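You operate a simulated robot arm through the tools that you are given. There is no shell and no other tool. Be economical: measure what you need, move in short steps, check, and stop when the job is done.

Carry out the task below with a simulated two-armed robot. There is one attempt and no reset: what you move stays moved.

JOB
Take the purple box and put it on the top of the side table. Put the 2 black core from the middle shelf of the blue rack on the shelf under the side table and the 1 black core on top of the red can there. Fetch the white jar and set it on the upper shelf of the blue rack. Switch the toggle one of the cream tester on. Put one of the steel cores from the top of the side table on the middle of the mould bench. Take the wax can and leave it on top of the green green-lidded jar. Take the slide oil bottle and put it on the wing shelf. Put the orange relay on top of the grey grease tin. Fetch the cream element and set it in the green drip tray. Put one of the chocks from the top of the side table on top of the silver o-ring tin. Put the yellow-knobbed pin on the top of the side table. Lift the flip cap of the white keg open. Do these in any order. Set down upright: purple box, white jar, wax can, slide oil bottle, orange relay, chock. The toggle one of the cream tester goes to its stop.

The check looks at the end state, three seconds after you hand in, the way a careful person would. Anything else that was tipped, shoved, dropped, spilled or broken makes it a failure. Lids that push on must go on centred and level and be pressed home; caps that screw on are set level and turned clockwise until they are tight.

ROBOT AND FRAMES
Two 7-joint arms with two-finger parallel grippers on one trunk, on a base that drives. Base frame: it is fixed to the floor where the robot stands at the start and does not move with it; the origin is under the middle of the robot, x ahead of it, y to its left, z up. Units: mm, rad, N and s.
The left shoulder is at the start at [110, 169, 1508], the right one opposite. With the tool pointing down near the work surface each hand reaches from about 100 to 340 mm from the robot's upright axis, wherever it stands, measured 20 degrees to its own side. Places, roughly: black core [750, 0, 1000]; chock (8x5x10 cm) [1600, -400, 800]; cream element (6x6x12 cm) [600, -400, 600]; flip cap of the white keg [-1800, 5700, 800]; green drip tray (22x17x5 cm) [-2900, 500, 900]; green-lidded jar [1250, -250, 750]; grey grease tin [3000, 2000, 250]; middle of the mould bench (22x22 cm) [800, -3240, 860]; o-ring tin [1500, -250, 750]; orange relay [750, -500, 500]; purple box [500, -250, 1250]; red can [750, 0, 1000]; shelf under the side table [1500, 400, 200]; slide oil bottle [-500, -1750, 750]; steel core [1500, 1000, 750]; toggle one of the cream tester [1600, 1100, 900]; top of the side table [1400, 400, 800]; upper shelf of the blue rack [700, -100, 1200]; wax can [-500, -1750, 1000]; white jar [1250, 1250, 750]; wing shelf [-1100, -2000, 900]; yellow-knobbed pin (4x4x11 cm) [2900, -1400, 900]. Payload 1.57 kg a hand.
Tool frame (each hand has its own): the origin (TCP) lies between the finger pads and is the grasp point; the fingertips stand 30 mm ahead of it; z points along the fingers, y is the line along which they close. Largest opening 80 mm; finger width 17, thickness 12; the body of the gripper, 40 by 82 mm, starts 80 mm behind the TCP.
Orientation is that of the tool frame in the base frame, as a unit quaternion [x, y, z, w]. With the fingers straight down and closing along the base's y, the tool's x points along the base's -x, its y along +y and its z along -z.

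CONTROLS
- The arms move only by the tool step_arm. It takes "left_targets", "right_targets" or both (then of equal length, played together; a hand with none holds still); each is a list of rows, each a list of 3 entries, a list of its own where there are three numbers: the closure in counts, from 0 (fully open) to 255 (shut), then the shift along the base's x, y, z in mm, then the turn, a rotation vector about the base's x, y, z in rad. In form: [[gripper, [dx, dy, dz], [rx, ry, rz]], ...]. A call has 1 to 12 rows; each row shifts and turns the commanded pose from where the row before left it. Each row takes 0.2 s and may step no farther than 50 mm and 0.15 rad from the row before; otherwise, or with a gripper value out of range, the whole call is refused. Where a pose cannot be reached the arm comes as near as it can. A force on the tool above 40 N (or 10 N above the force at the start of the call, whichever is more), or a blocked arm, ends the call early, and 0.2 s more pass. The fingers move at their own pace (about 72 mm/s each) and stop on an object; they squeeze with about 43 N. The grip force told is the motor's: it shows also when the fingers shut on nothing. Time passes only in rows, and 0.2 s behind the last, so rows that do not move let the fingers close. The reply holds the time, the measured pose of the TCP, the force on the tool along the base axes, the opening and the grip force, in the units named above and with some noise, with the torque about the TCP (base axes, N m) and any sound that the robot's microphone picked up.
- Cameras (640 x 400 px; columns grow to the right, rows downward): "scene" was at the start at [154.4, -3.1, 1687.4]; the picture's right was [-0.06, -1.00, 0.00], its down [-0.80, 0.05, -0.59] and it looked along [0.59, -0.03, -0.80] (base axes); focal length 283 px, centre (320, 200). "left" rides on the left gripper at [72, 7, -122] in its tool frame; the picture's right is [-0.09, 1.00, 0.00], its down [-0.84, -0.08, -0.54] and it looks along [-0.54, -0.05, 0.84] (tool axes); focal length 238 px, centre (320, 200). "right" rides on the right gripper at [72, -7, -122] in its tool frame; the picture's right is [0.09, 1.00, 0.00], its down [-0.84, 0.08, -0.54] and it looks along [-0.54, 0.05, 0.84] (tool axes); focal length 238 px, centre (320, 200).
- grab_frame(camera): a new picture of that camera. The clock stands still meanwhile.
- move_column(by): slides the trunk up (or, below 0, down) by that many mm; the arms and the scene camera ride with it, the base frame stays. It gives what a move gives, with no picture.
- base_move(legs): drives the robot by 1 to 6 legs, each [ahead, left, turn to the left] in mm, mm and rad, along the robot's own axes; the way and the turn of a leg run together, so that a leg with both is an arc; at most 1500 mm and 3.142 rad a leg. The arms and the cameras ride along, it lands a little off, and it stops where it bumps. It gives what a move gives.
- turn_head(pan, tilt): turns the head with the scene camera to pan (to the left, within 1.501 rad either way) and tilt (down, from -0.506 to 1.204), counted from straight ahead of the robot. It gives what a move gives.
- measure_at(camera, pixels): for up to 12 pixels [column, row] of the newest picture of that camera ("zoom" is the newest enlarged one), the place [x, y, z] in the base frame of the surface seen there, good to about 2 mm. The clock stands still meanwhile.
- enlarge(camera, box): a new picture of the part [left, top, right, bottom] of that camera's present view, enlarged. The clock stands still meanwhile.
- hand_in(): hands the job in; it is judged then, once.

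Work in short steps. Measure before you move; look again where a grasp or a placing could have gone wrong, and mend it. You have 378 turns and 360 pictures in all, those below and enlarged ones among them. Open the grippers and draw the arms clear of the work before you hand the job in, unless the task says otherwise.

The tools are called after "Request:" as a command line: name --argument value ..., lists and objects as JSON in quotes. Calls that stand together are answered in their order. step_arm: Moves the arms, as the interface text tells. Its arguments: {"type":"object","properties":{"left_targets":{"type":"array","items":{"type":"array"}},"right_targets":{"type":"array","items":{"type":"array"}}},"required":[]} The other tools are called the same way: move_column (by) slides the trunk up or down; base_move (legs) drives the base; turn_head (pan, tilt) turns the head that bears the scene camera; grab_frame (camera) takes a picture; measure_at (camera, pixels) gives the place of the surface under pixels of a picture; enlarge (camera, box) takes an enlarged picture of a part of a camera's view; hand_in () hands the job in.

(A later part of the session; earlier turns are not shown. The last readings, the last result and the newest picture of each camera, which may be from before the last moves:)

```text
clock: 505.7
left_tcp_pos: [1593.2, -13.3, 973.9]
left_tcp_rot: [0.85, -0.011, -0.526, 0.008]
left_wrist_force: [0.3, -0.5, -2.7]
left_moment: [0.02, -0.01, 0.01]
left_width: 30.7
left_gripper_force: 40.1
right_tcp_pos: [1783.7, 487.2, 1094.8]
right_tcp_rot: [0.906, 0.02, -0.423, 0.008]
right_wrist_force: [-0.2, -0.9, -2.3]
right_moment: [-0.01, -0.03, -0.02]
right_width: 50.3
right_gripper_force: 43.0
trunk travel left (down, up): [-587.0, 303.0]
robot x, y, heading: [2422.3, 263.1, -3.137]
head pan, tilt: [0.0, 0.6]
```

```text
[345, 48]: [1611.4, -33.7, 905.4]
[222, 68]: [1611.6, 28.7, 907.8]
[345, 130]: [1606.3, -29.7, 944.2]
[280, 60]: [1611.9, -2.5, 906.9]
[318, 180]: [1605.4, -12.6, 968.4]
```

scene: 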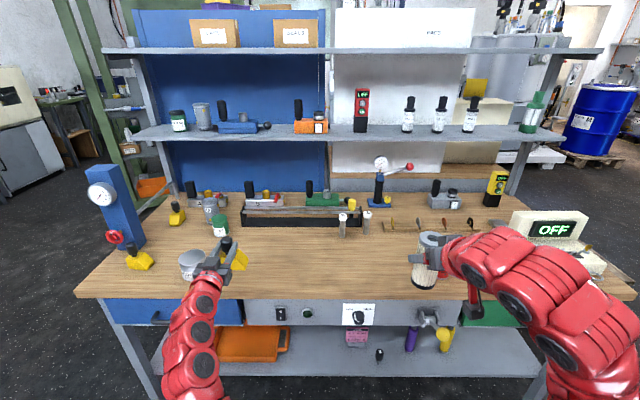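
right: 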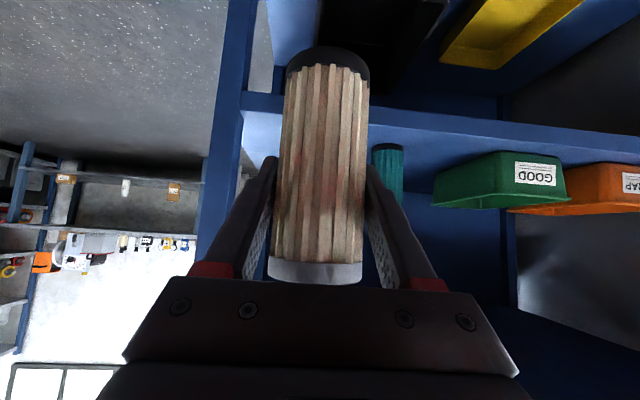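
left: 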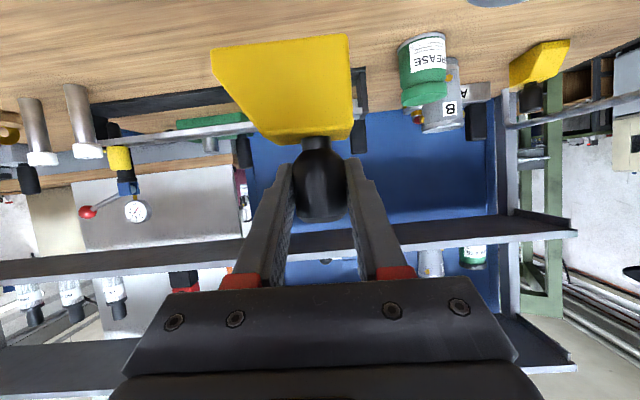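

Same posture as the first time. I carry it over the tin (+20,−132) and lower.

Request:
step_arm --left_targets '[[255, [5, -42, 0], [0, 0, 0]], [255, [7, -45, 0], [0, 0, 0]], [255, [8, -45, 0], [0, 0, 0]], [255, [0, 0, -15], [0, 0, 0]], [255, [0, 0, -6], [0, 0, 0]], [255, [0, 0, 0], [0, 0, 0]]]'

Request:
grab_frame --camera "left"

Request:
measure_at --camera "left" --pixels '[[345, 48], [222, 68], [280, 60], [330, 30], [280, 35], [240, 30], [360, 45]]'

```text
clock: 507.1
left_tcp_pos: [1613.3, -144.5, 952.6]
left_tcp_rot: [0.85, -0.012, -0.527, 0.007]
left_wrist_force: [-0.4, 0.3, -1.9]
left_moment: [-0.03, -0.02, 0.03]
left_width: 30.9
left_gripper_force: 40.1
right_tcp_pos: [1784.8, 487.6, 1094.3]
right_tcp_rot: [0.906, 0.021, -0.424, 0.009]
right_wrist_force: [-0.4, -0.3, -1.0]
right_moment: [0.0, -0.01, -0.01]
right_width: 50.1
right_gripper_force: 43.1
trunk travel left (down, up): [-587.0, 303.0]
robot x, y, heading: [2420.9, 260.3, -3.133]
head pan, tilt: [0.0, 0.6]
```

```text
179 pictures are left
```

left: 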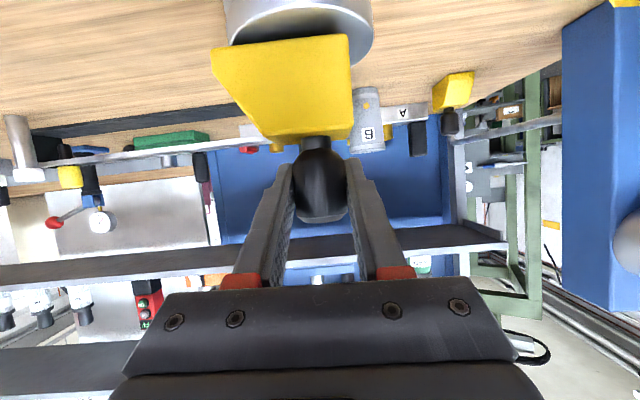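

```text
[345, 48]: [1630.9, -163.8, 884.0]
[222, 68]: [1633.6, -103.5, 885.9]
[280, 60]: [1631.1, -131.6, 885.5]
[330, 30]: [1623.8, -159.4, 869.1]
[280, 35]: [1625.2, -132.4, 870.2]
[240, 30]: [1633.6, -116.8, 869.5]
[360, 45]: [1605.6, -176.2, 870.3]
```

Good position. Lower to contact.

Request:
step_arm --left_targets '[[255, [0, 0, -5], [0, 0, 0]], [255, [0, 0, -2], [0, 0, 0]], [255, [0, 0, -2], [0, 0, 0]], [255, [0, 0, -1], [0, 0, 0]], [255, [0, 0, -1], [0, 0, 0]], [255, [0, 0, 0], [0, 0, 0]]]'

```text
clock: 508.5
left_tcp_pos: [1615.0, -143.9, 946.6]
left_tcp_rot: [0.848, -0.012, -0.53, 0.009]
left_wrist_force: [-4.5, -1.9, 30.1]
left_moment: [1.09, 0.47, 0.13]
left_width: 31.1
left_gripper_force: 40.1
right_tcp_pos: [1787.2, 490.3, 1097.2]
right_tcp_rot: [0.905, 0.021, -0.425, 0.01]
right_wrist_force: [-0.3, 0.3, -1.6]
right_moment: [-0.02, 0.0, 0.01]
right_width: 50.0
right_gripper_force: 43.3
trunk travel left (down, up): [-587.0, 303.0]
robot x, y, heading: [2424.2, 259.6, -3.134]
head pan, tilt: [0.0, 0.6]
```

Contact. I ease up, release and draw back, then check.

Request:
step_arm --left_targets '[[255, [0, 0, 3], [0, 0, 0]], [255, [0, 0, 1], [0, 0, 0]], [140, [0, 0, 0], [0, 0, 0]], [80, [0, 0, 0], [0, 0, 0]], [80, [26, 0, 15], [0, 0, 0]], [80, [43, 0, 20], [0, 0, 0]], [80, [43, 0, 20], [0, 0, 0]]]'

Request:
enlarge --camera "left" --box '[200, 0, 440, 150]'

```text
clock: 510.1
left_tcp_pos: [1725.7, -143.8, 1002.0]
left_tcp_rot: [0.85, -0.012, -0.527, 0.007]
left_wrist_force: [-0.1, -0.2, 0.8]
left_moment: [-0.04, -0.02, 0.0]
left_width: 55.1
left_gripper_force: 0.1
right_tcp_pos: [1785.4, 487.6, 1095.3]
right_tcp_rot: [0.906, 0.021, -0.424, 0.009]
right_wrist_force: [0.3, 0.4, -1.6]
right_moment: [-0.04, -0.02, 0.01]
right_width: 50.0
right_gripper_force: 42.9
trunk travel left (down, up): [-587.0, 303.0]
robot x, y, heading: [2420.2, 258.9, -3.14]
head pan, tilt: [0.0, 0.6]
```

```text
2.67 times, centred on (320, 75) of left
```

zoom: 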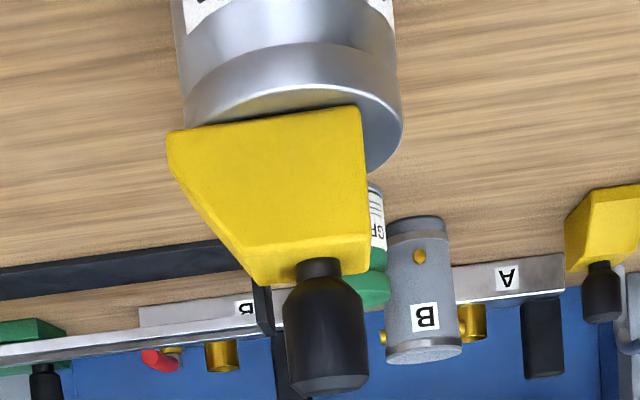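

The chock is back on the tin. Now for the pin: I turn south, line up mid-aisle (x≈2240) and check the heading.

Request:
base_move --legs '[[-40, 0, 0], [0, 0, 1.57], [0, -200, 0]]'

Request:
turn_head --pan 0.5 --tilt 0.4

Request:
grab_frame --camera "scene"

```text
clock: 516.0
left_tcp_pos: [2667.5, -436.5, 1001.7]
left_tcp_rot: [0.61, 0.591, -0.368, 0.378]
left_wrist_force: [-1.2, -0.3, -0.5]
left_moment: [0.02, 0.01, -0.01]
left_width: 55.0
left_gripper_force: 0.0
right_tcp_pos: [2035.0, -373.6, 1095.8]
right_tcp_rot: [0.627, 0.654, -0.293, 0.305]
right_wrist_force: [-0.1, 0.1, -1.6]
right_moment: [0.03, -0.03, 0.01]
right_width: 50.3
right_gripper_force: 42.7
trunk travel left (down, up): [-587.0, 303.0]
robot x, y, heading: [2265.1, 260.1, -1.567]
head pan, tilt: [0.0, 0.6]
```

```text
clock: 516.9
left_tcp_pos: [2669.6, -435.9, 1002.8]
left_tcp_rot: [0.61, 0.592, -0.367, 0.378]
left_wrist_force: [0.6, -1.0, 0.5]
left_moment: [-0.02, 0.01, -0.03]
left_width: 55.0
left_gripper_force: 0.1
right_tcp_pos: [2037.7, -374.8, 1094.0]
right_tcp_rot: [0.627, 0.654, -0.294, 0.306]
right_wrist_force: [0.2, -0.1, -1.1]
right_moment: [0.01, 0.0, -0.01]
right_width: 50.2
right_gripper_force: 42.9
trunk travel left (down, up): [-587.0, 303.0]
robot x, y, heading: [2266.5, 259.5, -1.57]
head pan, tilt: [0.499, 0.4]
```

```text
177 pictures are left
```

scene: 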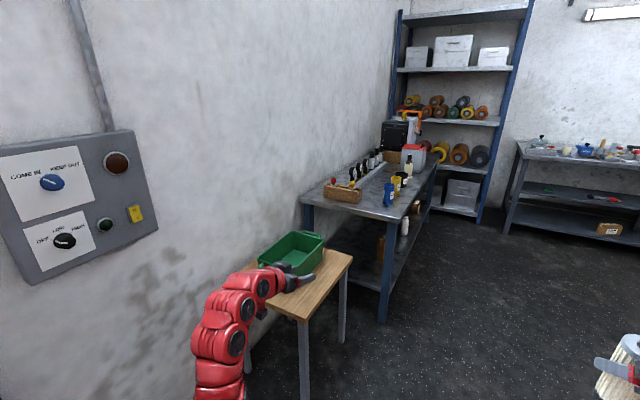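

I bring the left hand inward and measure the bench with the gauges.

Request:
step_arm --left_targets '[[80, [-40, 0, 0], [0, 0, 0]], [80, [-45, 0, 0], [0, 0, 0]], [80, [-45, 0, 0], [0, 0, 0]], [80, [-45, 0, 0], [0, 0, 0]]]'

Request:
enlarge --camera "scene" --box '[290, 110, 450, 220]'

Request:
measure_at --camera "zoom" --pixels '[[210, 320], [80, 300], [250, 285], [240, 250], [370, 320], [385, 300], [430, 270], [100, 360], [370, 400], [560, 200]]'

```text
clock: 517.9
left_tcp_pos: [2491.9, -435.9, 1002.1]
left_tcp_rot: [0.61, 0.591, -0.367, 0.378]
left_wrist_force: [-0.8, -0.2, -1.0]
left_moment: [0.02, -0.02, 0.01]
left_width: 55.0
left_gripper_force: 0.0
right_tcp_pos: [2036.9, -375.2, 1095.4]
right_tcp_rot: [0.627, 0.654, -0.294, 0.305]
right_wrist_force: [-0.9, 0.0, -1.5]
right_moment: [0.03, 0.01, 0.01]
right_width: 50.3
right_gripper_force: 43.0
trunk travel left (down, up): [-587.0, 303.0]
robot x, y, heading: [2264.6, 262.1, -1.572]
head pan, tilt: [0.499, 0.4]
```

```text
3.64 times, centred on (370, 165) of scene
```

zoom: 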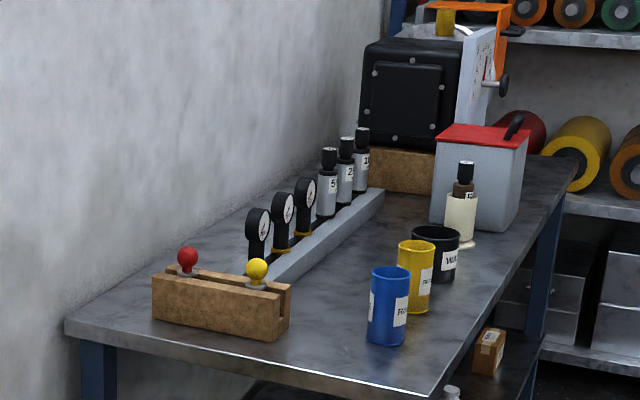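

```text
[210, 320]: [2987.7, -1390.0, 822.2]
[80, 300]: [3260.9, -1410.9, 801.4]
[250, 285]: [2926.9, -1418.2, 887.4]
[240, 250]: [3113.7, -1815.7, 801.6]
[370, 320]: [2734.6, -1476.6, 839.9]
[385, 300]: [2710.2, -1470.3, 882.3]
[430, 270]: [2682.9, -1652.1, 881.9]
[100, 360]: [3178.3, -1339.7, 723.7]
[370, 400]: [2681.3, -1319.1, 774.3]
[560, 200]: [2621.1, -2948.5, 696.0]
```

The yellow-knobbed pin stands in a wooden block at (2927,−1418), knob z≈887. I drive south, move over to x≈1850 and turn east there.

Request:
base_move --legs '[[900, 0, 0], [950, -400, 0], [0, 0, 1.57]]'

Request:
turn_head --pan 0.1 --tilt 0.45

Request:
grab_frame --camera "scene"

```text
clock: 531.5
left_tcp_pos: [2558.7, -1377.1, 1002.3]
left_tcp_rot: [0.003, 0.85, 0.013, 0.526]
left_wrist_force: [0.9, -0.1, 1.1]
left_moment: [-0.03, 0.03, 0.0]
left_width: 54.9
left_gripper_force: 0.0
right_tcp_pos: [2506.1, -1835.0, 1095.5]
right_tcp_rot: [-0.03, 0.906, 0.013, 0.423]
right_wrist_force: [0.0, -0.2, -1.4]
right_moment: [-0.05, -0.02, -0.04]
right_width: 49.9
right_gripper_force: 42.8
trunk travel left (down, up): [-587.0, 303.0]
robot x, y, heading: [1864.6, -1619.7, 0.029]
head pan, tilt: [0.499, 0.4]
```

```text
clock: 532.4
left_tcp_pos: [2558.2, -1378.2, 1001.5]
left_tcp_rot: [0.004, 0.85, 0.013, 0.526]
left_wrist_force: [-0.4, -0.2, 1.3]
left_moment: [0.01, 0.03, -0.01]
left_width: 54.9
left_gripper_force: 0.0
right_tcp_pos: [2506.3, -1834.6, 1095.5]
right_tcp_rot: [-0.03, 0.906, 0.013, 0.423]
right_wrist_force: [0.0, 0.9, -1.9]
right_moment: [0.01, 0.01, 0.01]
right_width: 50.1
right_gripper_force: 42.8
trunk travel left (down, up): [-587.0, 303.0]
robot x, y, heading: [1867.2, -1620.8, 0.029]
head pan, tilt: [0.099, 0.45]
```

```text
175 pictures are left
```

scene: 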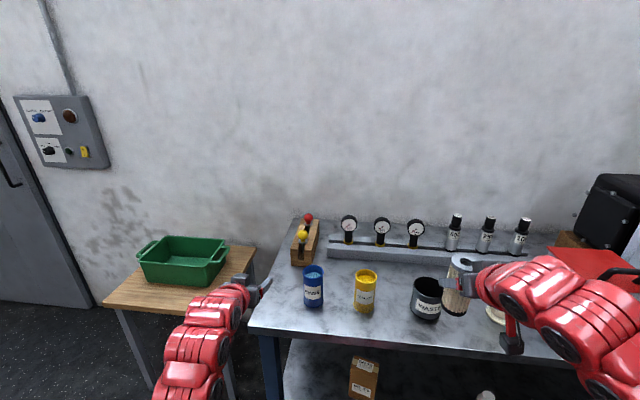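

Request:
enlarge --camera "scene" --box '[270, 200, 350, 280]'

Request:
measure_at --camera "zoom" --pixels '[[265, 180], [240, 180], [290, 180], [265, 205], [265, 225], [240, 260], [240, 320], [310, 110], [300, 95], [340, 250], [180, 300]]'

```text
5.00 times, centred on (310, 240) of scene
```

zoom: 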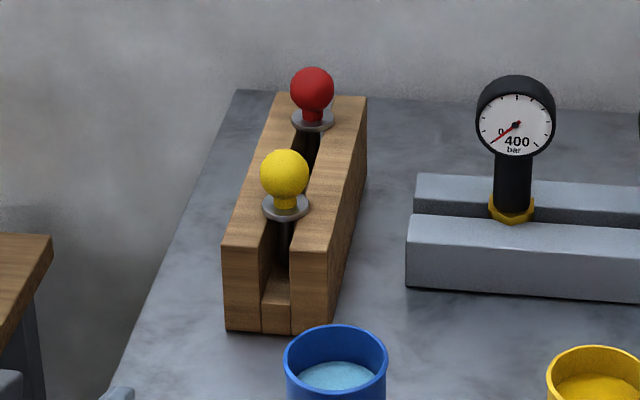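

```text
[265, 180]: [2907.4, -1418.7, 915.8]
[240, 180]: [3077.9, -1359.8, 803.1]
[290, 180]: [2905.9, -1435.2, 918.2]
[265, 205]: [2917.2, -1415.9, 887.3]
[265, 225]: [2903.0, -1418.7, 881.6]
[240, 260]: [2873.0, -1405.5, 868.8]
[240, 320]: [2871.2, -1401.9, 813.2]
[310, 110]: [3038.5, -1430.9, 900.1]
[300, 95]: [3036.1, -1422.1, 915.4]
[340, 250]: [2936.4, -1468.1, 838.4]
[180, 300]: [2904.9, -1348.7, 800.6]
```

Ball knob centre ≈ (2920,−1431,915). I align y, drive 300 ahead at height and view from the hand.

Request:
step_arm --left_targets '[[60, [0, -27, 0], [0, 0, 0]], [60, [0, -27, 0], [0, 0, -0.02]]]'

Request:
base_move --legs '[[290, 0, -0.02]]'

Request:
grab_frame --camera "left"

Request:
measure_at --camera "left" --pixels '[[320, 120], [330, 140]]'

```text
clock: 533.0
left_tcp_pos: [2558.6, -1432.5, 1002.5]
left_tcp_rot: [0.012, 0.85, 0.008, 0.526]
left_wrist_force: [0.2, 0.8, -0.4]
left_moment: [-0.01, -0.01, 0.0]
left_width: 61.2
left_gripper_force: 0.0
right_tcp_pos: [2507.0, -1835.9, 1094.9]
right_tcp_rot: [-0.029, 0.905, 0.012, 0.423]
right_wrist_force: [-0.3, 0.5, -1.1]
right_moment: [-0.01, 0.02, 0.03]
right_width: 50.2
right_gripper_force: 43.3
trunk travel left (down, up): [-587.0, 303.0]
robot x, y, heading: [1867.3, -1619.2, 0.031]
head pan, tilt: [0.099, 0.45]
```

```text
clock: 535.0
left_tcp_pos: [2858.6, -1442.2, 1002.4]
left_tcp_rot: [0.022, 0.85, 0.001, 0.526]
left_wrist_force: [0.3, -0.5, 0.1]
left_moment: [-0.01, -0.01, 0.01]
left_width: 61.2
left_gripper_force: 0.1
right_tcp_pos: [2798.0, -1845.7, 1093.5]
right_tcp_rot: [-0.018, 0.906, 0.007, 0.423]
right_wrist_force: [-0.1, 0.0, -1.1]
right_moment: [0.0, 0.02, 0.0]
right_width: 50.1
right_gripper_force: 42.8
trunk travel left (down, up): [-587.0, 303.0]
robot x, y, heading: [2161.1, -1615.7, 0.004]
head pan, tilt: [0.099, 0.45]
```

```text
173 pictures are left
```

left: 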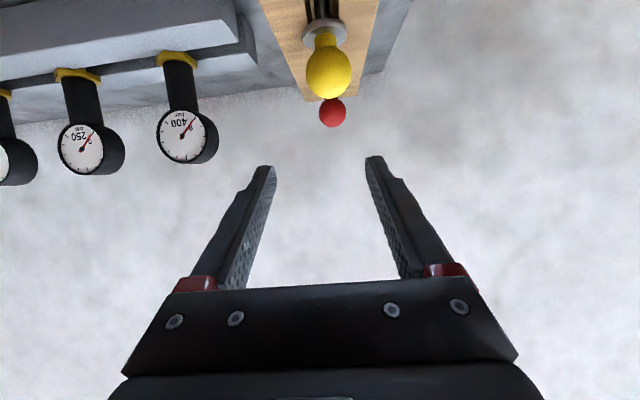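

```text
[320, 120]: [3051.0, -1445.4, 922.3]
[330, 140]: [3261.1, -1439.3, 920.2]
```

Request:
measure_at --camera "left" --pixels '[[328, 75], [308, 72], [349, 75], [328, 92], [328, 50], [322, 25], [290, 40]]'

```text
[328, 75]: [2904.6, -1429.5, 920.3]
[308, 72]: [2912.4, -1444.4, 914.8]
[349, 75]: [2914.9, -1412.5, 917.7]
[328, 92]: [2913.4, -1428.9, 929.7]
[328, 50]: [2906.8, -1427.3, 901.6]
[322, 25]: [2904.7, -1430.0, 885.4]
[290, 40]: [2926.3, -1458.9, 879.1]
```

Ball centre (2919,−1428.5,914). I go down to it and grip.

Request:
step_arm --left_targets '[[60, [15, 7, -30], [0, 0, 0]], [60, [20, 6, -30], [0, 0, 0]], [60, [22, 0, -27], [0, 0, 0]], [255, [0, 0, 0], [0, 0, 0]], [255, [0, 0, 0], [0, 0, 0]], [255, [0, 0, 0], [0, 0, 0]]]'

Request:
grab_frame --camera "left"

```text
clock: 536.4
left_tcp_pos: [2912.4, -1429.7, 915.7]
left_tcp_rot: [0.022, 0.85, 0.002, 0.526]
left_wrist_force: [0.6, -0.6, -0.6]
left_moment: [-0.01, -0.01, -0.03]
left_width: 36.5
left_gripper_force: 43.3
right_tcp_pos: [2797.8, -1844.6, 1095.8]
right_tcp_rot: [-0.019, 0.906, 0.007, 0.423]
right_wrist_force: [-0.4, -0.5, -1.5]
right_moment: [-0.01, 0.02, 0.01]
right_width: 49.9
right_gripper_force: 42.8
trunk travel left (down, up): [-587.0, 303.0]
robot x, y, heading: [2164.4, -1617.2, 0.004]
head pan, tilt: [0.099, 0.45]
```

```text
172 pictures are left
```

left: 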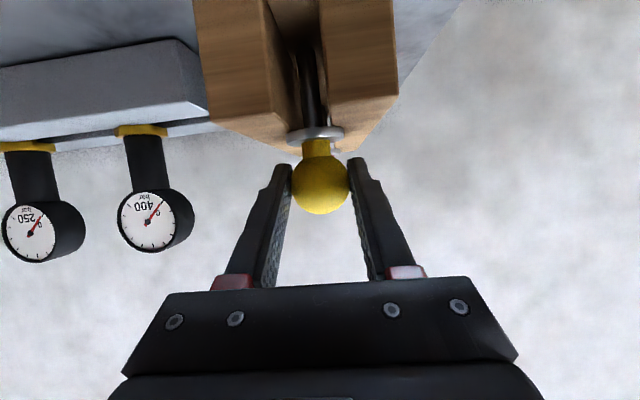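

Gripped (36.5 mm). I lift straight up 100 mm in steps.

Request:
step_arm --left_targets '[[255, [0, 0, 10], [0, 0, 0]], [255, [0, 0, 20], [0, 0, 0]], [255, [0, 0, 30], [0, 0, 0]], [255, [0, 0, 40], [0, 0, 0]], [255, [0, 0, 20], [0, 0, 0]]]'

Request:
grab_frame --camera "left"

```text
clock: 537.6
left_tcp_pos: [2913.4, -1429.8, 1034.1]
left_tcp_rot: [0.021, 0.85, 0.002, 0.526]
left_wrist_force: [0.5, -0.3, -1.2]
left_moment: [-0.04, -0.01, 0.0]
left_width: 36.4
left_gripper_force: 42.8
right_tcp_pos: [2797.3, -1844.2, 1095.3]
right_tcp_rot: [-0.019, 0.906, 0.007, 0.424]
right_wrist_force: [0.7, -1.3, -1.9]
right_moment: [-0.04, 0.0, -0.01]
right_width: 50.3
right_gripper_force: 43.5
trunk travel left (down, up): [-587.0, 303.0]
robot x, y, heading: [2161.0, -1615.2, 0.006]
head pan, tilt: [0.099, 0.45]
```

```text
171 pictures are left
```

left: 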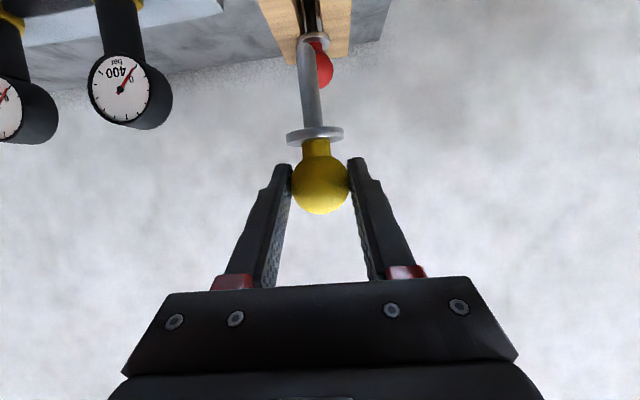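

The pin is out. I back off, turn north, and drive up the aisle (mid-lane) in checked legs.

Request:
base_move --legs '[[-400, 0, 0], [0, 0, 1.565], [0, -520, 0]]'

Request:
turn_head --pan 0 --tilt 0.5

Request:
grab_frame --camera "scene"

```text
clock: 546.5
left_tcp_pos: [2100.4, -868.4, 1035.8]
left_tcp_rot: [-0.582, 0.62, 0.371, 0.373]
left_wrist_force: [0.5, -0.4, -0.7]
left_moment: [-0.01, 0.04, 0.03]
left_width: 36.7
left_gripper_force: 42.8
right_tcp_pos: [2515.6, -990.5, 1095.5]
right_tcp_rot: [0.65, -0.631, -0.303, -0.296]
right_wrist_force: [-0.5, 0.0, -1.6]
right_moment: [-0.01, 0.01, 0.02]
right_width: 50.0
right_gripper_force: 43.5
trunk travel left (down, up): [-587.0, 303.0]
robot x, y, heading: [2280.2, -1621.3, 1.561]
head pan, tilt: [0.099, 0.45]
```

```text
clock: 547.2
left_tcp_pos: [2100.6, -868.8, 1035.5]
left_tcp_rot: [-0.582, 0.62, 0.371, 0.374]
left_wrist_force: [0.6, 0.0, -0.9]
left_moment: [-0.01, -0.02, 0.0]
left_width: 36.4
left_gripper_force: 42.8
right_tcp_pos: [2513.1, -989.6, 1094.7]
right_tcp_rot: [0.651, -0.63, -0.303, -0.295]
right_wrist_force: [0.3, 0.2, -1.4]
right_moment: [0.02, 0.0, -0.01]
right_width: 50.2
right_gripper_force: 42.9
trunk travel left (down, up): [-587.0, 303.0]
robot x, y, heading: [2277.9, -1621.4, 1.558]
head pan, tilt: [0.0, 0.499]
```

```text
170 pictures are left
```

scene: 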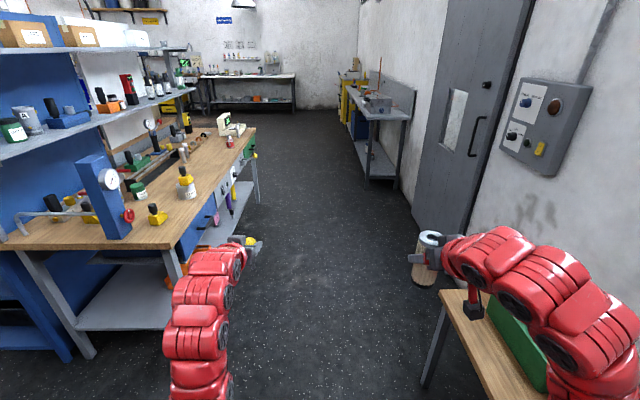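

Request:
base_move --legs '[[1000, -20, 0.01], [1050, -120, 0]]'

Request:
base_move --legs '[[0, 0, 1.57]]'

Request:
grab_frame --camera "scene"

```text
clock: 557.5
left_tcp_pos: [2190.8, 1194.6, 1036.4]
left_tcp_rot: [-0.593, 0.609, 0.378, 0.367]
left_wrist_force: [0.0, 0.5, -2.0]
left_moment: [-0.02, 0.0, -0.01]
left_width: 36.6
left_gripper_force: 42.7
right_tcp_pos: [2608.0, 1087.8, 1094.2]
right_tcp_rot: [0.661, -0.619, -0.308, -0.29]
right_wrist_force: [0.4, 0.7, -1.6]
right_moment: [0.01, 0.0, 0.0]
right_width: 49.9
right_gripper_force: 42.6
trunk travel left (down, up): [-587.0, 303.0]
robot x, y, heading: [2394.1, 449.4, 1.595]
head pan, tilt: [0.0, 0.499]
```

```text
clock: 561.7
left_tcp_pos: [1644.6, 254.2, 1035.6]
left_tcp_rot: [0.85, -0.019, -0.526, 0.003]
left_wrist_force: [0.0, 0.9, -1.3]
left_moment: [0.02, 0.0, 0.0]
left_width: 36.3
left_gripper_force: 43.2
right_tcp_pos: [1759.1, 669.7, 1095.0]
right_tcp_rot: [0.906, 0.023, -0.423, 0.009]
right_wrist_force: [0.0, 0.1, -1.2]
right_moment: [0.01, -0.01, -0.02]
right_width: 50.0
right_gripper_force: 42.8
trunk travel left (down, up): [-587.0, 303.0]
robot x, y, heading: [2392.4, 447.8, -3.129]
head pan, tilt: [0.0, 0.499]
```

```text
169 pictures are left
```

scene: 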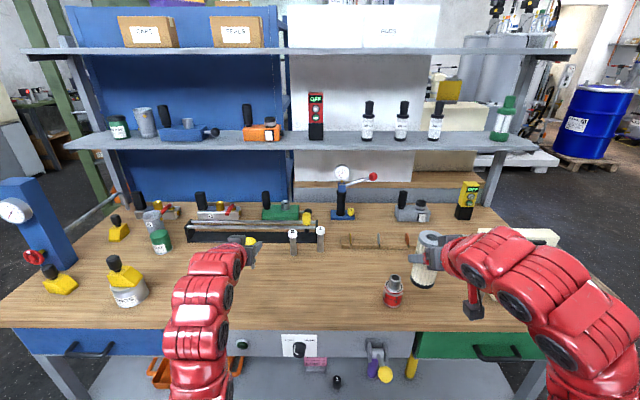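

Good view. I pitch the hand up so that the pin slants away, then lower so that its tip meets the table and it lies down.

Request:
step_arm --left_targets '[[255, [-5, 0, -15], [0, 0.1, 0]], [255, [-5, 0, -20], [0, 0.1, 0]], [255, [-5, 0, -20], [0, 0.1, 0]], [255, [-5, 0, -20], [0, 0.1, 0]], [255, [-5, 0, -20], [0, 0.1, 0]], [255, [0, 0, 0], [0, 0, 0]]]'

Request:
grab_frame --camera "left"

Request:
measure_at --camera "left" --pixels '[[313, 60], [312, 80], [312, 100], [318, 180], [315, 134]]'

```text
clock: 563.1
left_tcp_pos: [1620.0, 254.6, 941.9]
left_tcp_rot: [-0.693, 0.016, 0.721, -0.009]
left_wrist_force: [-0.3, 0.3, -0.8]
left_moment: [0.04, -0.03, 0.03]
left_width: 36.7
left_gripper_force: 43.1
right_tcp_pos: [1757.2, 670.9, 1095.5]
right_tcp_rot: [0.906, 0.023, -0.423, 0.01]
right_wrist_force: [-0.1, -0.3, -1.7]
right_moment: [0.0, -0.02, -0.02]
right_width: 50.0
right_gripper_force: 43.1
trunk travel left (down, up): [-587.0, 303.0]
robot x, y, heading: [2395.1, 450.1, -3.134]
head pan, tilt: [0.0, 0.499]
```

```text
168 pictures are left
```

left: 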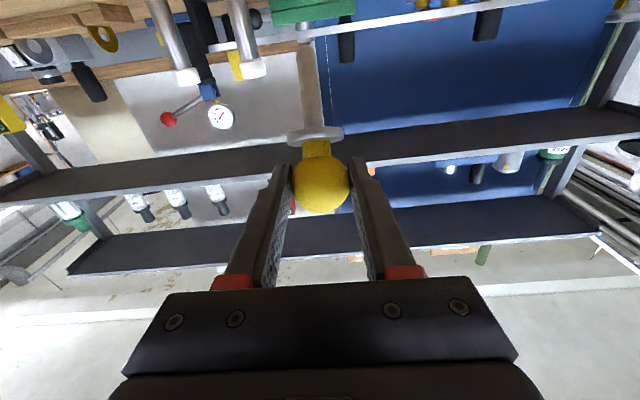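

```text
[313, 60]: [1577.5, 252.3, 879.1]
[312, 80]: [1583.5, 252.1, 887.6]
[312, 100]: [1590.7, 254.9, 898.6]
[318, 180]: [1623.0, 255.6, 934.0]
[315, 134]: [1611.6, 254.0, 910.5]
```

Pin slants ~36° forward. I lower step by step; it should swing flat as the tip slides.

Request:
step_arm --left_targets '[[255, [0, 0, -20], [0, 0, 0]], [255, [0, 0, -15], [0, 0, 0]], [255, [0, 0, -10], [0, 0, 0]], [255, [0, 0, -10], [0, 0, 0]], [255, [0, 0, -10], [0, 0, 0]], [255, [0, 0, -10], [0, 0, 0]], [255, [0, 0, -8], [0, 0, 0]]]'

Request:
grab_frame --camera "left"

```text
clock: 564.7
left_tcp_pos: [1623.3, 254.8, 868.4]
left_tcp_rot: [-0.686, 0.017, 0.727, -0.008]
left_wrist_force: [5.6, -0.6, 34.0]
left_moment: [-0.04, 1.45, 0.05]
left_width: 37.0
left_gripper_force: 43.1
right_tcp_pos: [1763.9, 671.6, 1099.5]
right_tcp_rot: [0.905, 0.023, -0.426, 0.01]
right_wrist_force: [0.1, 0.2, -1.7]
right_moment: [0.01, -0.02, 0.01]
right_width: 50.0
right_gripper_force: 42.4
trunk travel left (down, up): [-587.0, 303.0]
robot x, y, heading: [2395.1, 446.7, -3.136]
head pan, tilt: [0.0, 0.499]
```

```text
167 pictures are left
```

left: 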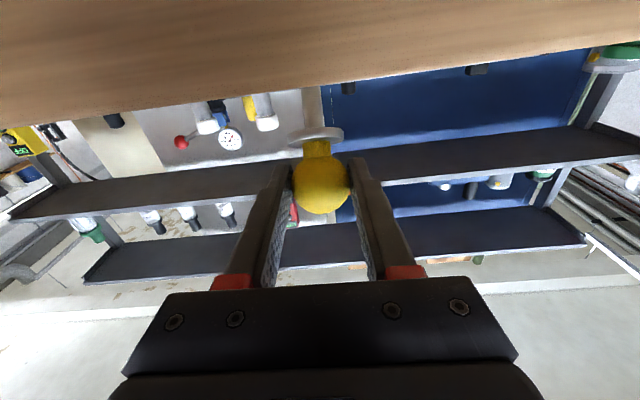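

The tip is down and the grip is stiff. I lift a little, shift inward 35 mm, and then lay it down by moving the ball back and down along an arc about the tip.

Request:
step_arm --left_targets '[[255, [0, 0, 15], [0, 0, 0]], [255, [-35, 0, 5], [0, 0, 0]], [255, [0, 0, -10], [0, 0, 0]], [255, [0, 0, -8], [0, 0, 0]], [255, [5, 0, -5], [0, 0, 0]], [255, [7, 0, -6], [0, 0, 0]], [255, [7, 0, -7], [0, 0, 0]], [255, [7, 0, -9], [0, 0, 0]], [255, [6, 0, -9], [0, 0, 0]]]'

Request:
grab_frame --camera "left"

```text
clock: 566.7
left_tcp_pos: [1618.8, 255.2, 824.1]
left_tcp_rot: [-0.694, 0.015, 0.72, -0.009]
left_wrist_force: [0.8, -0.1, 13.4]
left_moment: [-0.02, 1.19, -0.06]
left_width: 36.4
left_gripper_force: 43.3
right_tcp_pos: [1760.2, 670.6, 1095.5]
right_tcp_rot: [0.905, 0.023, -0.425, 0.01]
right_wrist_force: [0.6, 0.2, -1.6]
right_moment: [0.01, -0.02, -0.02]
right_width: 49.8
right_gripper_force: 43.2
trunk travel left (down, up): [-587.0, 303.0]
robot x, y, heading: [2395.9, 445.0, -3.13]
head pan, tilt: [0.0, 0.499]
```

```text
166 pictures are left
```

left: 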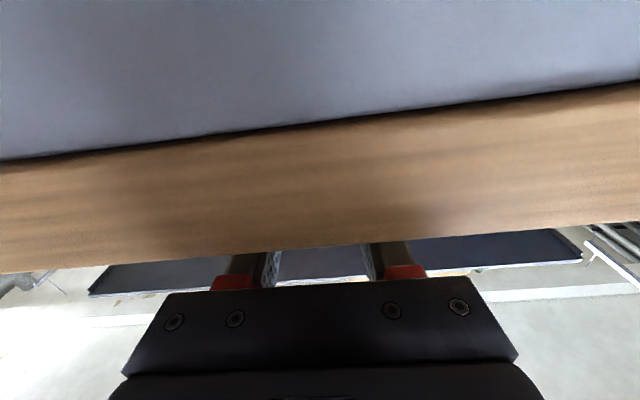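

The ball is nearly down (z 824). A few mm more, then I open and draw straight back.

Request:
step_arm --left_targets '[[255, [1, 0, -3], [0, 0, 0]], [255, [0, 0, 0], [0, 0, 0]], [120, [0, 0, 0], [0, 0, 0]], [70, [0, 0, 0], [0, 0, 0]], [70, [30, 0, 0], [0, 0, 0]], [70, [45, 0, 0], [0, 0, 0]], [70, [20, 0, 40], [0, 0, 0]], [70, [0, 0, 45], [0, -0.1, 0]]]'

Request:
enlarge --camera "scene" --box '[140, 200, 420, 350]'

```text
clock: 568.5
left_tcp_pos: [1711.8, 257.1, 903.8]
left_tcp_rot: [0.729, -0.017, -0.685, 0.008]
left_wrist_force: [0.6, 0.5, -0.4]
left_moment: [0.01, 0.0, 0.02]
left_width: 57.9
left_gripper_force: 0.0
right_tcp_pos: [1758.8, 670.2, 1096.0]
right_tcp_rot: [0.906, 0.023, -0.423, 0.01]
right_wrist_force: [0.9, -0.1, -1.6]
right_moment: [-0.02, 0.0, 0.0]
right_width: 50.1
right_gripper_force: 43.2
trunk travel left (down, up): [-587.0, 303.0]
robot x, y, heading: [2395.8, 450.1, -3.131]
head pan, tilt: [0.0, 0.499]
```

```text
2.29 times, centred on (280, 275) of scene
```

zoom: 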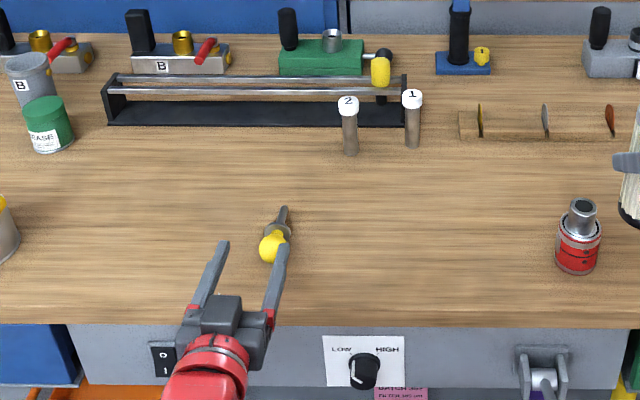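

The pin lies on the table. Next steel core 3 at the right: strafe along and set the pitch.

Request:
base_move --legs '[[0, -655, 0]]'

Request:
step_arm --left_targets '[[90, [0, 0, 0], [0, -0.13, 0]], [90, [0, 0, 0], [0, -0.13, 0]], [90, [0, 0, 0], [0, -0.12, 0]], [90, [0, 0, 0], [0, 0, 0]]]'

Request:
grab_frame --camera "left"

```text
clock: 572.2
left_tcp_pos: [1706.4, 922.0, 902.9]
left_tcp_rot: [0.728, -0.018, -0.685, 0.006]
left_wrist_force: [-0.3, 0.3, 0.1]
left_moment: [0.01, -0.03, 0.0]
left_width: 57.9
left_gripper_force: 0.1
right_tcp_pos: [1752.4, 1335.5, 1095.1]
right_tcp_rot: [0.906, 0.021, -0.424, 0.01]
right_wrist_force: [-0.9, 0.4, -1.5]
right_moment: [-0.02, 0.01, 0.03]
right_width: 50.1
right_gripper_force: 43.4
trunk travel left (down, up): [-587.0, 303.0]
robot x, y, heading: [2387.2, 1107.5, -3.135]
head pan, tilt: [0.0, 0.499]
```

```text
clock: 573.2
left_tcp_pos: [1705.2, 921.5, 903.4]
left_tcp_rot: [0.845, -0.019, -0.534, 0.004]
left_wrist_force: [0.3, 0.2, 0.5]
left_moment: [0.0, -0.01, 0.0]
left_width: 51.8
left_gripper_force: 0.0
right_tcp_pos: [1753.2, 1336.4, 1096.0]
right_tcp_rot: [0.905, 0.021, -0.424, 0.008]
right_wrist_force: [-1.1, -0.1, -1.4]
right_moment: [0.0, -0.02, -0.02]
right_width: 50.0
right_gripper_force: 42.7
trunk travel left (down, up): [-587.0, 303.0]
robot x, y, heading: [2393.0, 1109.5, -3.136]
head pan, tilt: [0.0, 0.499]
```

```text
164 pictures are left
```

left: 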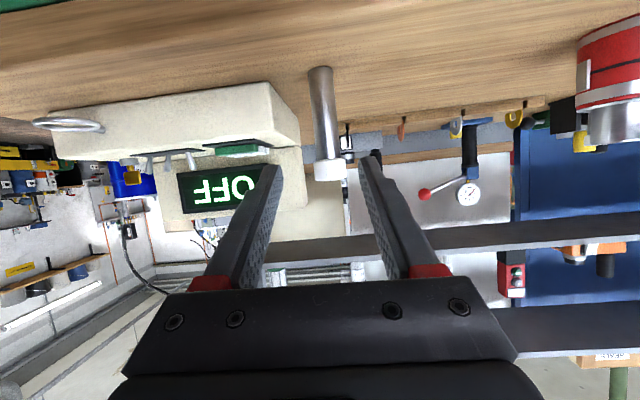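

Request:
measure_at --camera "left" --pixels '[[324, 120], [315, 120], [334, 120], [329, 172], [320, 75], [280, 140]]'

```text
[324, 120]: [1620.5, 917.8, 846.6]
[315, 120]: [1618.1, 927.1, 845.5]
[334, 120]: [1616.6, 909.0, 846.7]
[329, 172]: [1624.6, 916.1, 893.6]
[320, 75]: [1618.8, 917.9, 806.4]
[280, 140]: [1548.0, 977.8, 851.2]
```

Core axis (1609,917.5). I go in at z 858, grip and lift.

Request:
step_arm --left_targets '[[90, [-30, -4, -15], [0, 0, 0]], [90, [-32, 0, -15], [0, 0, 0]], [90, [-33, 0, -15], [0, 0, 0]], [255, [0, 0, 0], [0, 0, 0]], [255, [0, 0, 0], [0, 0, 0]], [255, [0, 0, 0], [0, 0, 0]], [255, [0, 0, 25], [0, 0, 0]], [255, [0, 0, 45], [0, 0, 0]], [255, [30, 0, 35], [0, 0, 0]], [255, [45, 0, 0], [0, 0, 0]]]'

Request:
grab_frame --camera "left"

```text
clock: 575.4
left_tcp_pos: [1686.5, 919.2, 964.6]
left_tcp_rot: [0.845, -0.02, -0.535, 0.002]
left_wrist_force: [0.6, -1.3, -2.1]
left_moment: [0.0, -0.01, -0.03]
left_width: 22.8
left_gripper_force: 35.4
right_tcp_pos: [1753.9, 1336.9, 1094.6]
right_tcp_rot: [0.906, 0.022, -0.422, 0.008]
right_wrist_force: [-0.2, -0.6, -2.1]
right_moment: [0.0, 0.0, -0.01]
right_width: 49.7
right_gripper_force: 42.9
trunk travel left (down, up): [-587.0, 303.0]
robot x, y, heading: [2389.6, 1108.7, -3.134]
head pan, tilt: [0.0, 0.499]
```

```text
163 pictures are left
```

left: 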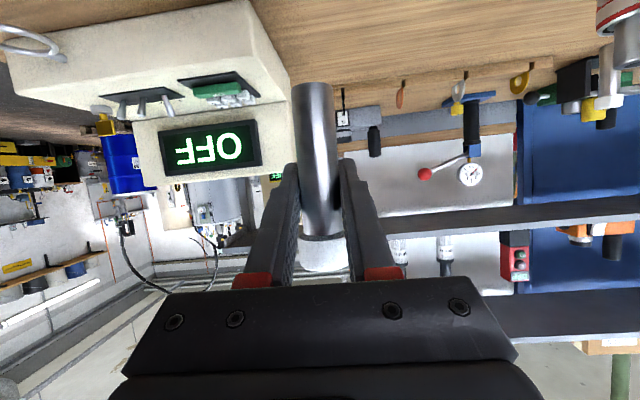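

Core 3 is held (22.8 mm). Now south to the mould bench: turn, mid-aisle, and drive in legs.

Request:
base_move --legs '[[-40, 0, 0], [0, 0, 1.564], [0, -190, 0]]'

Request:
base_move --legs '[[1000, 0, 0], [1000, 0, 0]]'

Request:
base_move --legs '[[800, -500, 0], [700, -700, 0]]'

Request:
turn_head --pan -0.3 --tilt 0.4

Request:
grab_frame --camera "scene"

```text
clock: 581.1
left_tcp_pos: [2401.6, 405.9, 963.8]
left_tcp_rot: [0.622, 0.572, -0.383, 0.374]
left_wrist_force: [0.2, 0.3, -2.3]
left_moment: [0.0, -0.02, 0.0]
left_width: 23.1
left_gripper_force: 35.4
right_tcp_pos: [1988.3, 490.0, 1094.1]
right_tcp_rot: [0.638, 0.644, -0.298, 0.3]
right_wrist_force: [-0.2, -0.4, -1.4]
right_moment: [0.01, 0.01, -0.01]
right_width: 49.9
right_gripper_force: 43.0
trunk travel left (down, up): [-587.0, 303.0]
robot x, y, heading: [2236.3, 1115.1, -1.601]
head pan, tilt: [0.0, 0.499]
```

```text
clock: 591.0
left_tcp_pos: [2326.6, -1570.8, 963.9]
left_tcp_rot: [0.625, 0.569, -0.385, 0.371]
left_wrist_force: [1.0, -0.4, -2.9]
left_moment: [0.03, 0.01, 0.03]
left_width: 22.9
left_gripper_force: 35.5
right_tcp_pos: [1912.0, -1482.8, 1094.4]
right_tcp_rot: [0.641, 0.64, -0.3, 0.299]
right_wrist_force: [0.6, -0.6, -0.3]
right_moment: [-0.01, 0.01, 0.04]
right_width: 49.9
right_gripper_force: 42.5
trunk travel left (down, up): [-587.0, 303.0]
robot x, y, heading: [2167.7, -859.6, -1.614]
head pan, tilt: [0.0, 0.499]
```

```text
clock: 600.6
left_tcp_pos: [1110.6, -3013.5, 963.7]
left_tcp_rot: [0.618, 0.576, -0.381, 0.376]
left_wrist_force: [-1.0, -0.3, -2.2]
left_moment: [-0.03, -0.02, -0.01]
left_width: 22.7
left_gripper_force: 35.4
right_tcp_pos: [694.5, -2937.1, 1094.6]
right_tcp_rot: [0.634, 0.647, -0.298, 0.301]
right_wrist_force: [0.3, -0.9, -1.6]
right_moment: [0.01, 0.01, 0.01]
right_width: 50.0
right_gripper_force: 43.1
trunk travel left (down, up): [-587.0, 303.0]
robot x, y, heading: [938.0, -2306.1, -1.597]
head pan, tilt: [0.0, 0.499]
```

```text
clock: 601.4
left_tcp_pos: [1109.7, -3013.7, 964.5]
left_tcp_rot: [0.618, 0.576, -0.381, 0.375]
left_wrist_force: [0.2, 0.6, -2.5]
left_moment: [0.02, 0.03, -0.03]
left_width: 22.9
left_gripper_force: 35.2
right_tcp_pos: [694.7, -2935.3, 1094.7]
right_tcp_rot: [0.634, 0.647, -0.297, 0.302]
right_wrist_force: [0.2, -0.2, -1.5]
right_moment: [0.02, -0.04, -0.03]
right_width: 50.1
right_gripper_force: 43.4
trunk travel left (down, up): [-587.0, 303.0]
robot x, y, heading: [935.7, -2309.1, -1.588]
head pan, tilt: [-0.3, 0.4]
```

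```text
162 pictures are left
```

scene: 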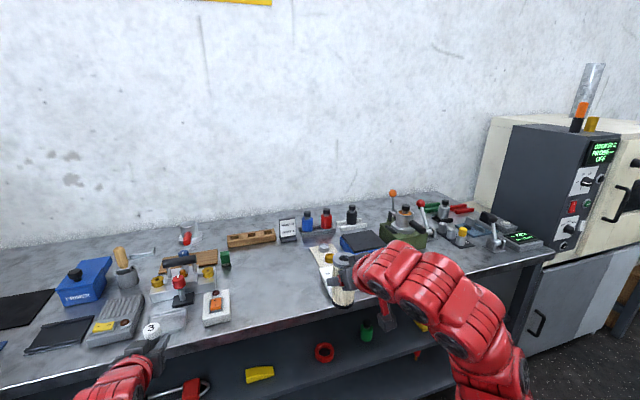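

I look for the free middle (≈(800,−3240)) on the bench.

Request:
turn_head --pan -0.1 --tilt 0.55

Request:
grab_frame --camera "scene"

Request:
measure_at --camera "scene" --pixels '[[270, 220], [250, 230], [300, 200], [230, 240], [330, 230], [290, 250], [260, 190], [330, 170], [340, 200], [200, 250], [280, 290]]'

```text
clock: 602.1
left_tcp_pos: [1110.6, -3013.7, 963.9]
left_tcp_rot: [0.618, 0.576, -0.382, 0.375]
left_wrist_force: [0.1, 0.2, -2.1]
left_moment: [0.02, 0.02, 0.02]
left_width: 22.9
left_gripper_force: 35.6
right_tcp_pos: [695.3, -2936.2, 1094.8]
right_tcp_rot: [0.633, 0.648, -0.297, 0.302]
right_wrist_force: [0.4, -0.1, -1.9]
right_moment: [0.02, -0.02, 0.0]
right_width: 49.9
right_gripper_force: 42.3
trunk travel left (down, up): [-587.0, 303.0]
robot x, y, heading: [938.0, -2306.0, -1.594]
head pan, tilt: [-0.099, 0.55]
```

```text
161 pictures are left
```

scene: 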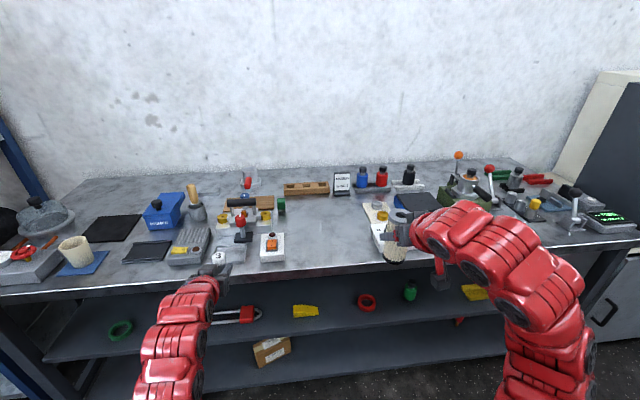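

```text
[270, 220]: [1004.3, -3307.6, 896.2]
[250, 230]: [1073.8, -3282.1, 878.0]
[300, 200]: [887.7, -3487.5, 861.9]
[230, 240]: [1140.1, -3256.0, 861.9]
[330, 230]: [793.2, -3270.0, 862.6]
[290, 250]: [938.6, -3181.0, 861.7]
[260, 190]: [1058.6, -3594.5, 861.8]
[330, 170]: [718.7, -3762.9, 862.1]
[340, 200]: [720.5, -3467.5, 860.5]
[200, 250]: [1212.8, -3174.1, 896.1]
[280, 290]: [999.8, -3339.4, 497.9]
```

The spot (800,−3240) is free. I strafe 310 west, drive 170 ahead, and view from the hand.

Request:
base_move --legs '[[0, -320, 0], [150, 0, 0.02]]'

Request:
grab_frame --camera "left"

```text
clock: 605.2
left_tcp_pos: [814.3, -3153.6, 963.8]
left_tcp_rot: [0.611, 0.584, -0.376, 0.38]
left_wrist_force: [0.3, -0.5, -2.4]
left_moment: [-0.01, -0.01, 0.02]
left_width: 23.0
left_gripper_force: 35.4
right_tcp_pos: [397.1, -3085.7, 1095.3]
right_tcp_rot: [0.625, 0.656, -0.293, 0.305]
right_wrist_force: [0.9, -1.2, -0.6]
right_moment: [0.04, -0.01, 0.02]
right_width: 49.9
right_gripper_force: 42.9
trunk travel left (down, up): [-587.0, 303.0]
robot x, y, heading: [622.9, -2451.0, -1.56]
head pan, tilt: [-0.099, 0.55]
```

```text
160 pictures are left
```

left: 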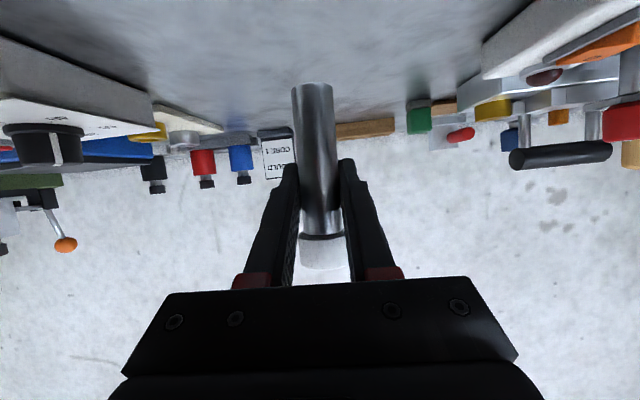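

Request:
step_arm --left_targets '[[255, [-7, -43, 0], [0, 0, 0]], [255, [-7, -43, 0], [0, 0, 0]], [255, [0, 0, -25], [0, 0, 0]], [255, [0, 0, -10], [0, 0, 0]], [255, [0, 0, -3], [0, 0, 0]], [255, [0, 0, 0], [0, 0, 0]]]'

Request:
grab_frame --camera "left"

Request:
measure_at --camera "left" --pixels '[[312, 92], [313, 150], [320, 250], [312, 80]]'

```text
clock: 606.6
left_tcp_pos: [800.8, -3239.8, 926.8]
left_tcp_rot: [0.61, 0.585, -0.375, 0.381]
left_wrist_force: [-1.0, -0.1, -2.8]
left_moment: [-0.02, -0.03, 0.0]
left_width: 23.0
left_gripper_force: 34.7
right_tcp_pos: [397.2, -3086.2, 1094.1]
right_tcp_rot: [0.626, 0.655, -0.293, 0.305]
right_wrist_force: [-0.5, -0.2, -1.6]
right_moment: [0.02, -0.02, 0.02]
right_width: 50.0
right_gripper_force: 42.8
trunk travel left (down, up): [-587.0, 303.0]
robot x, y, heading: [620.7, -2450.7, -1.563]
head pan, tilt: [-0.099, 0.55]
```

```text
159 pictures are left
```

left: 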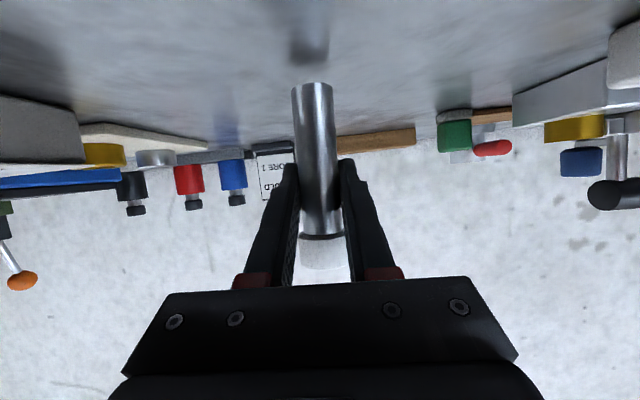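

```text
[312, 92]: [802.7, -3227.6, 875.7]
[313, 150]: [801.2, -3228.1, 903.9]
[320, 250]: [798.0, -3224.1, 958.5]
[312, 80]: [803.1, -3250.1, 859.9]
```

Request:
step_arm --left_targets '[[255, [0, 0, -5], [0, 0, 0]], [255, [0, 0, -2], [0, 0, 0]], [255, [0, 0, -1], [0, 0, 0]], [255, [0, 0, -1], [0, 0, 0]], [255, [0, 0, 0], [0, 0, 0]]]'

```text
clock: 607.8
left_tcp_pos: [799.6, -3239.8, 918.2]
left_tcp_rot: [0.61, 0.584, -0.377, 0.381]
left_wrist_force: [1.0, -1.1, 2.0]
left_moment: [-0.07, -0.02, 0.01]
left_width: 22.9
left_gripper_force: 35.6
right_tcp_pos: [398.7, -3085.2, 1095.6]
right_tcp_rot: [0.625, 0.655, -0.293, 0.305]
right_wrist_force: [-0.1, 0.5, -1.3]
right_moment: [0.04, -0.02, 0.0]
right_width: 49.9
right_gripper_force: 43.7
trunk travel left (down, up): [-587.0, 303.0]
robot x, y, heading: [623.5, -2448.9, -1.56]
head pan, tilt: [-0.099, 0.55]
```

Contact has begun. One more millimetre, release, and back off.

Request:
step_arm --left_targets '[[255, [0, 0, -1], [0, 0, 0]], [255, [0, 0, 0], [0, 0, 0]], [160, [0, 0, 0], [0, 0, 0]], [100, [0, 0, 0], [0, 0, 0]], [100, [0, 26, 13], [0, 0, 0]], [100, [0, 44, 15], [0, 0, 0]], [100, [0, 44, 15], [0, 0, 0]]]'

Request:
grab_frame --camera "left"

```text
clock: 609.4
left_tcp_pos: [798.9, -3122.7, 956.7]
left_tcp_rot: [0.611, 0.584, -0.377, 0.38]
left_wrist_force: [0.5, 0.1, -0.5]
left_moment: [-0.01, 0.0, -0.01]
left_width: 48.8
left_gripper_force: 0.0
right_tcp_pos: [395.9, -3084.3, 1097.2]
right_tcp_rot: [0.625, 0.656, -0.293, 0.306]
right_wrist_force: [0.1, 0.4, -0.7]
right_moment: [0.02, 0.0, -0.02]
right_width: 49.8
right_gripper_force: 42.6
trunk travel left (down, up): [-587.0, 303.0]
robot x, y, heading: [621.5, -2451.2, -1.562]
head pan, tilt: [-0.099, 0.55]
```

```text
158 pictures are left
```

left: 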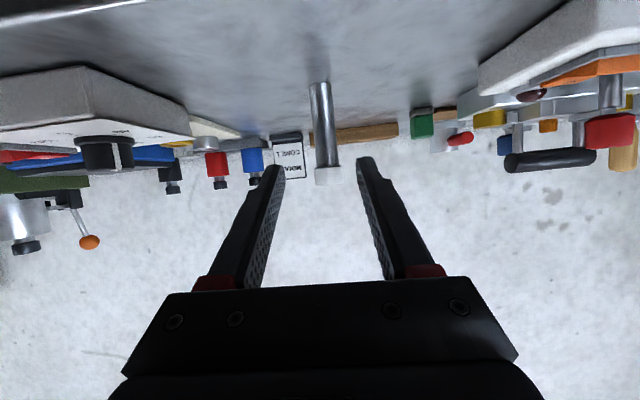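

Steel core done. I back off, turn west and look for the press side with the oil bottle and wax can.

Request:
base_move --legs '[[-250, 0, 0], [0, 0, -1.58]]'

Request:
turn_head --pan -0.3 --tilt 0.35

Request:
grab_frame --camera "scene"

```text
clock: 614.9
left_tcp_pos: [-44.3, -2400.2, 957.0]
left_tcp_rot: [0.845, 0.0, -0.535, 0.015]
left_wrist_force: [-0.4, 0.0, 0.3]
left_moment: [0.01, -0.04, -0.01]
left_width: 48.7
left_gripper_force: 0.0
right_tcp_pos: [-25.2, -1997.6, 1095.5]
right_tcp_rot: [0.905, 0.042, -0.423, 0.018]
right_wrist_force: [-0.4, 0.2, -2.0]
right_moment: [-0.01, 0.04, 0.0]
right_width: 50.1
right_gripper_force: 43.2
trunk travel left (down, up): [-587.0, 303.0]
robot x, y, heading: [623.2, -2191.5, -3.087]
head pan, tilt: [-0.099, 0.55]
```

```text
clock: 615.7
left_tcp_pos: [-44.8, -2400.4, 956.4]
left_tcp_rot: [0.845, 0.0, -0.535, 0.015]
left_wrist_force: [-0.5, 0.8, -0.7]
left_moment: [-0.02, 0.02, 0.01]
left_width: 48.4
left_gripper_force: 0.0
right_tcp_pos: [-25.3, -1998.5, 1094.3]
right_tcp_rot: [0.905, 0.043, -0.423, 0.019]
right_wrist_force: [0.4, 0.3, -1.1]
right_moment: [0.0, -0.02, 0.0]
right_width: 49.8
right_gripper_force: 43.2
trunk travel left (down, up): [-587.0, 303.0]
robot x, y, heading: [617.8, -2193.9, -3.085]
head pan, tilt: [-0.3, 0.351]
```

```text
157 pictures are left
```

scene: 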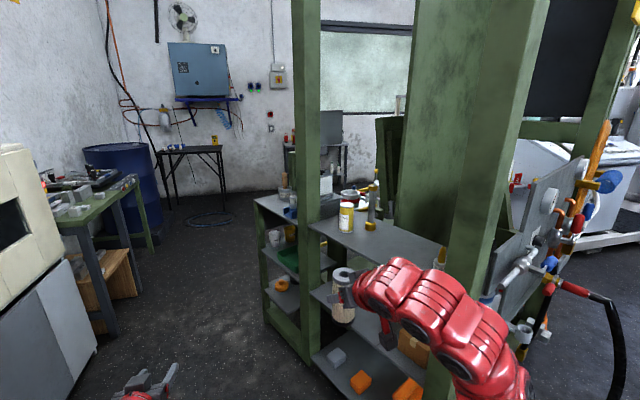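

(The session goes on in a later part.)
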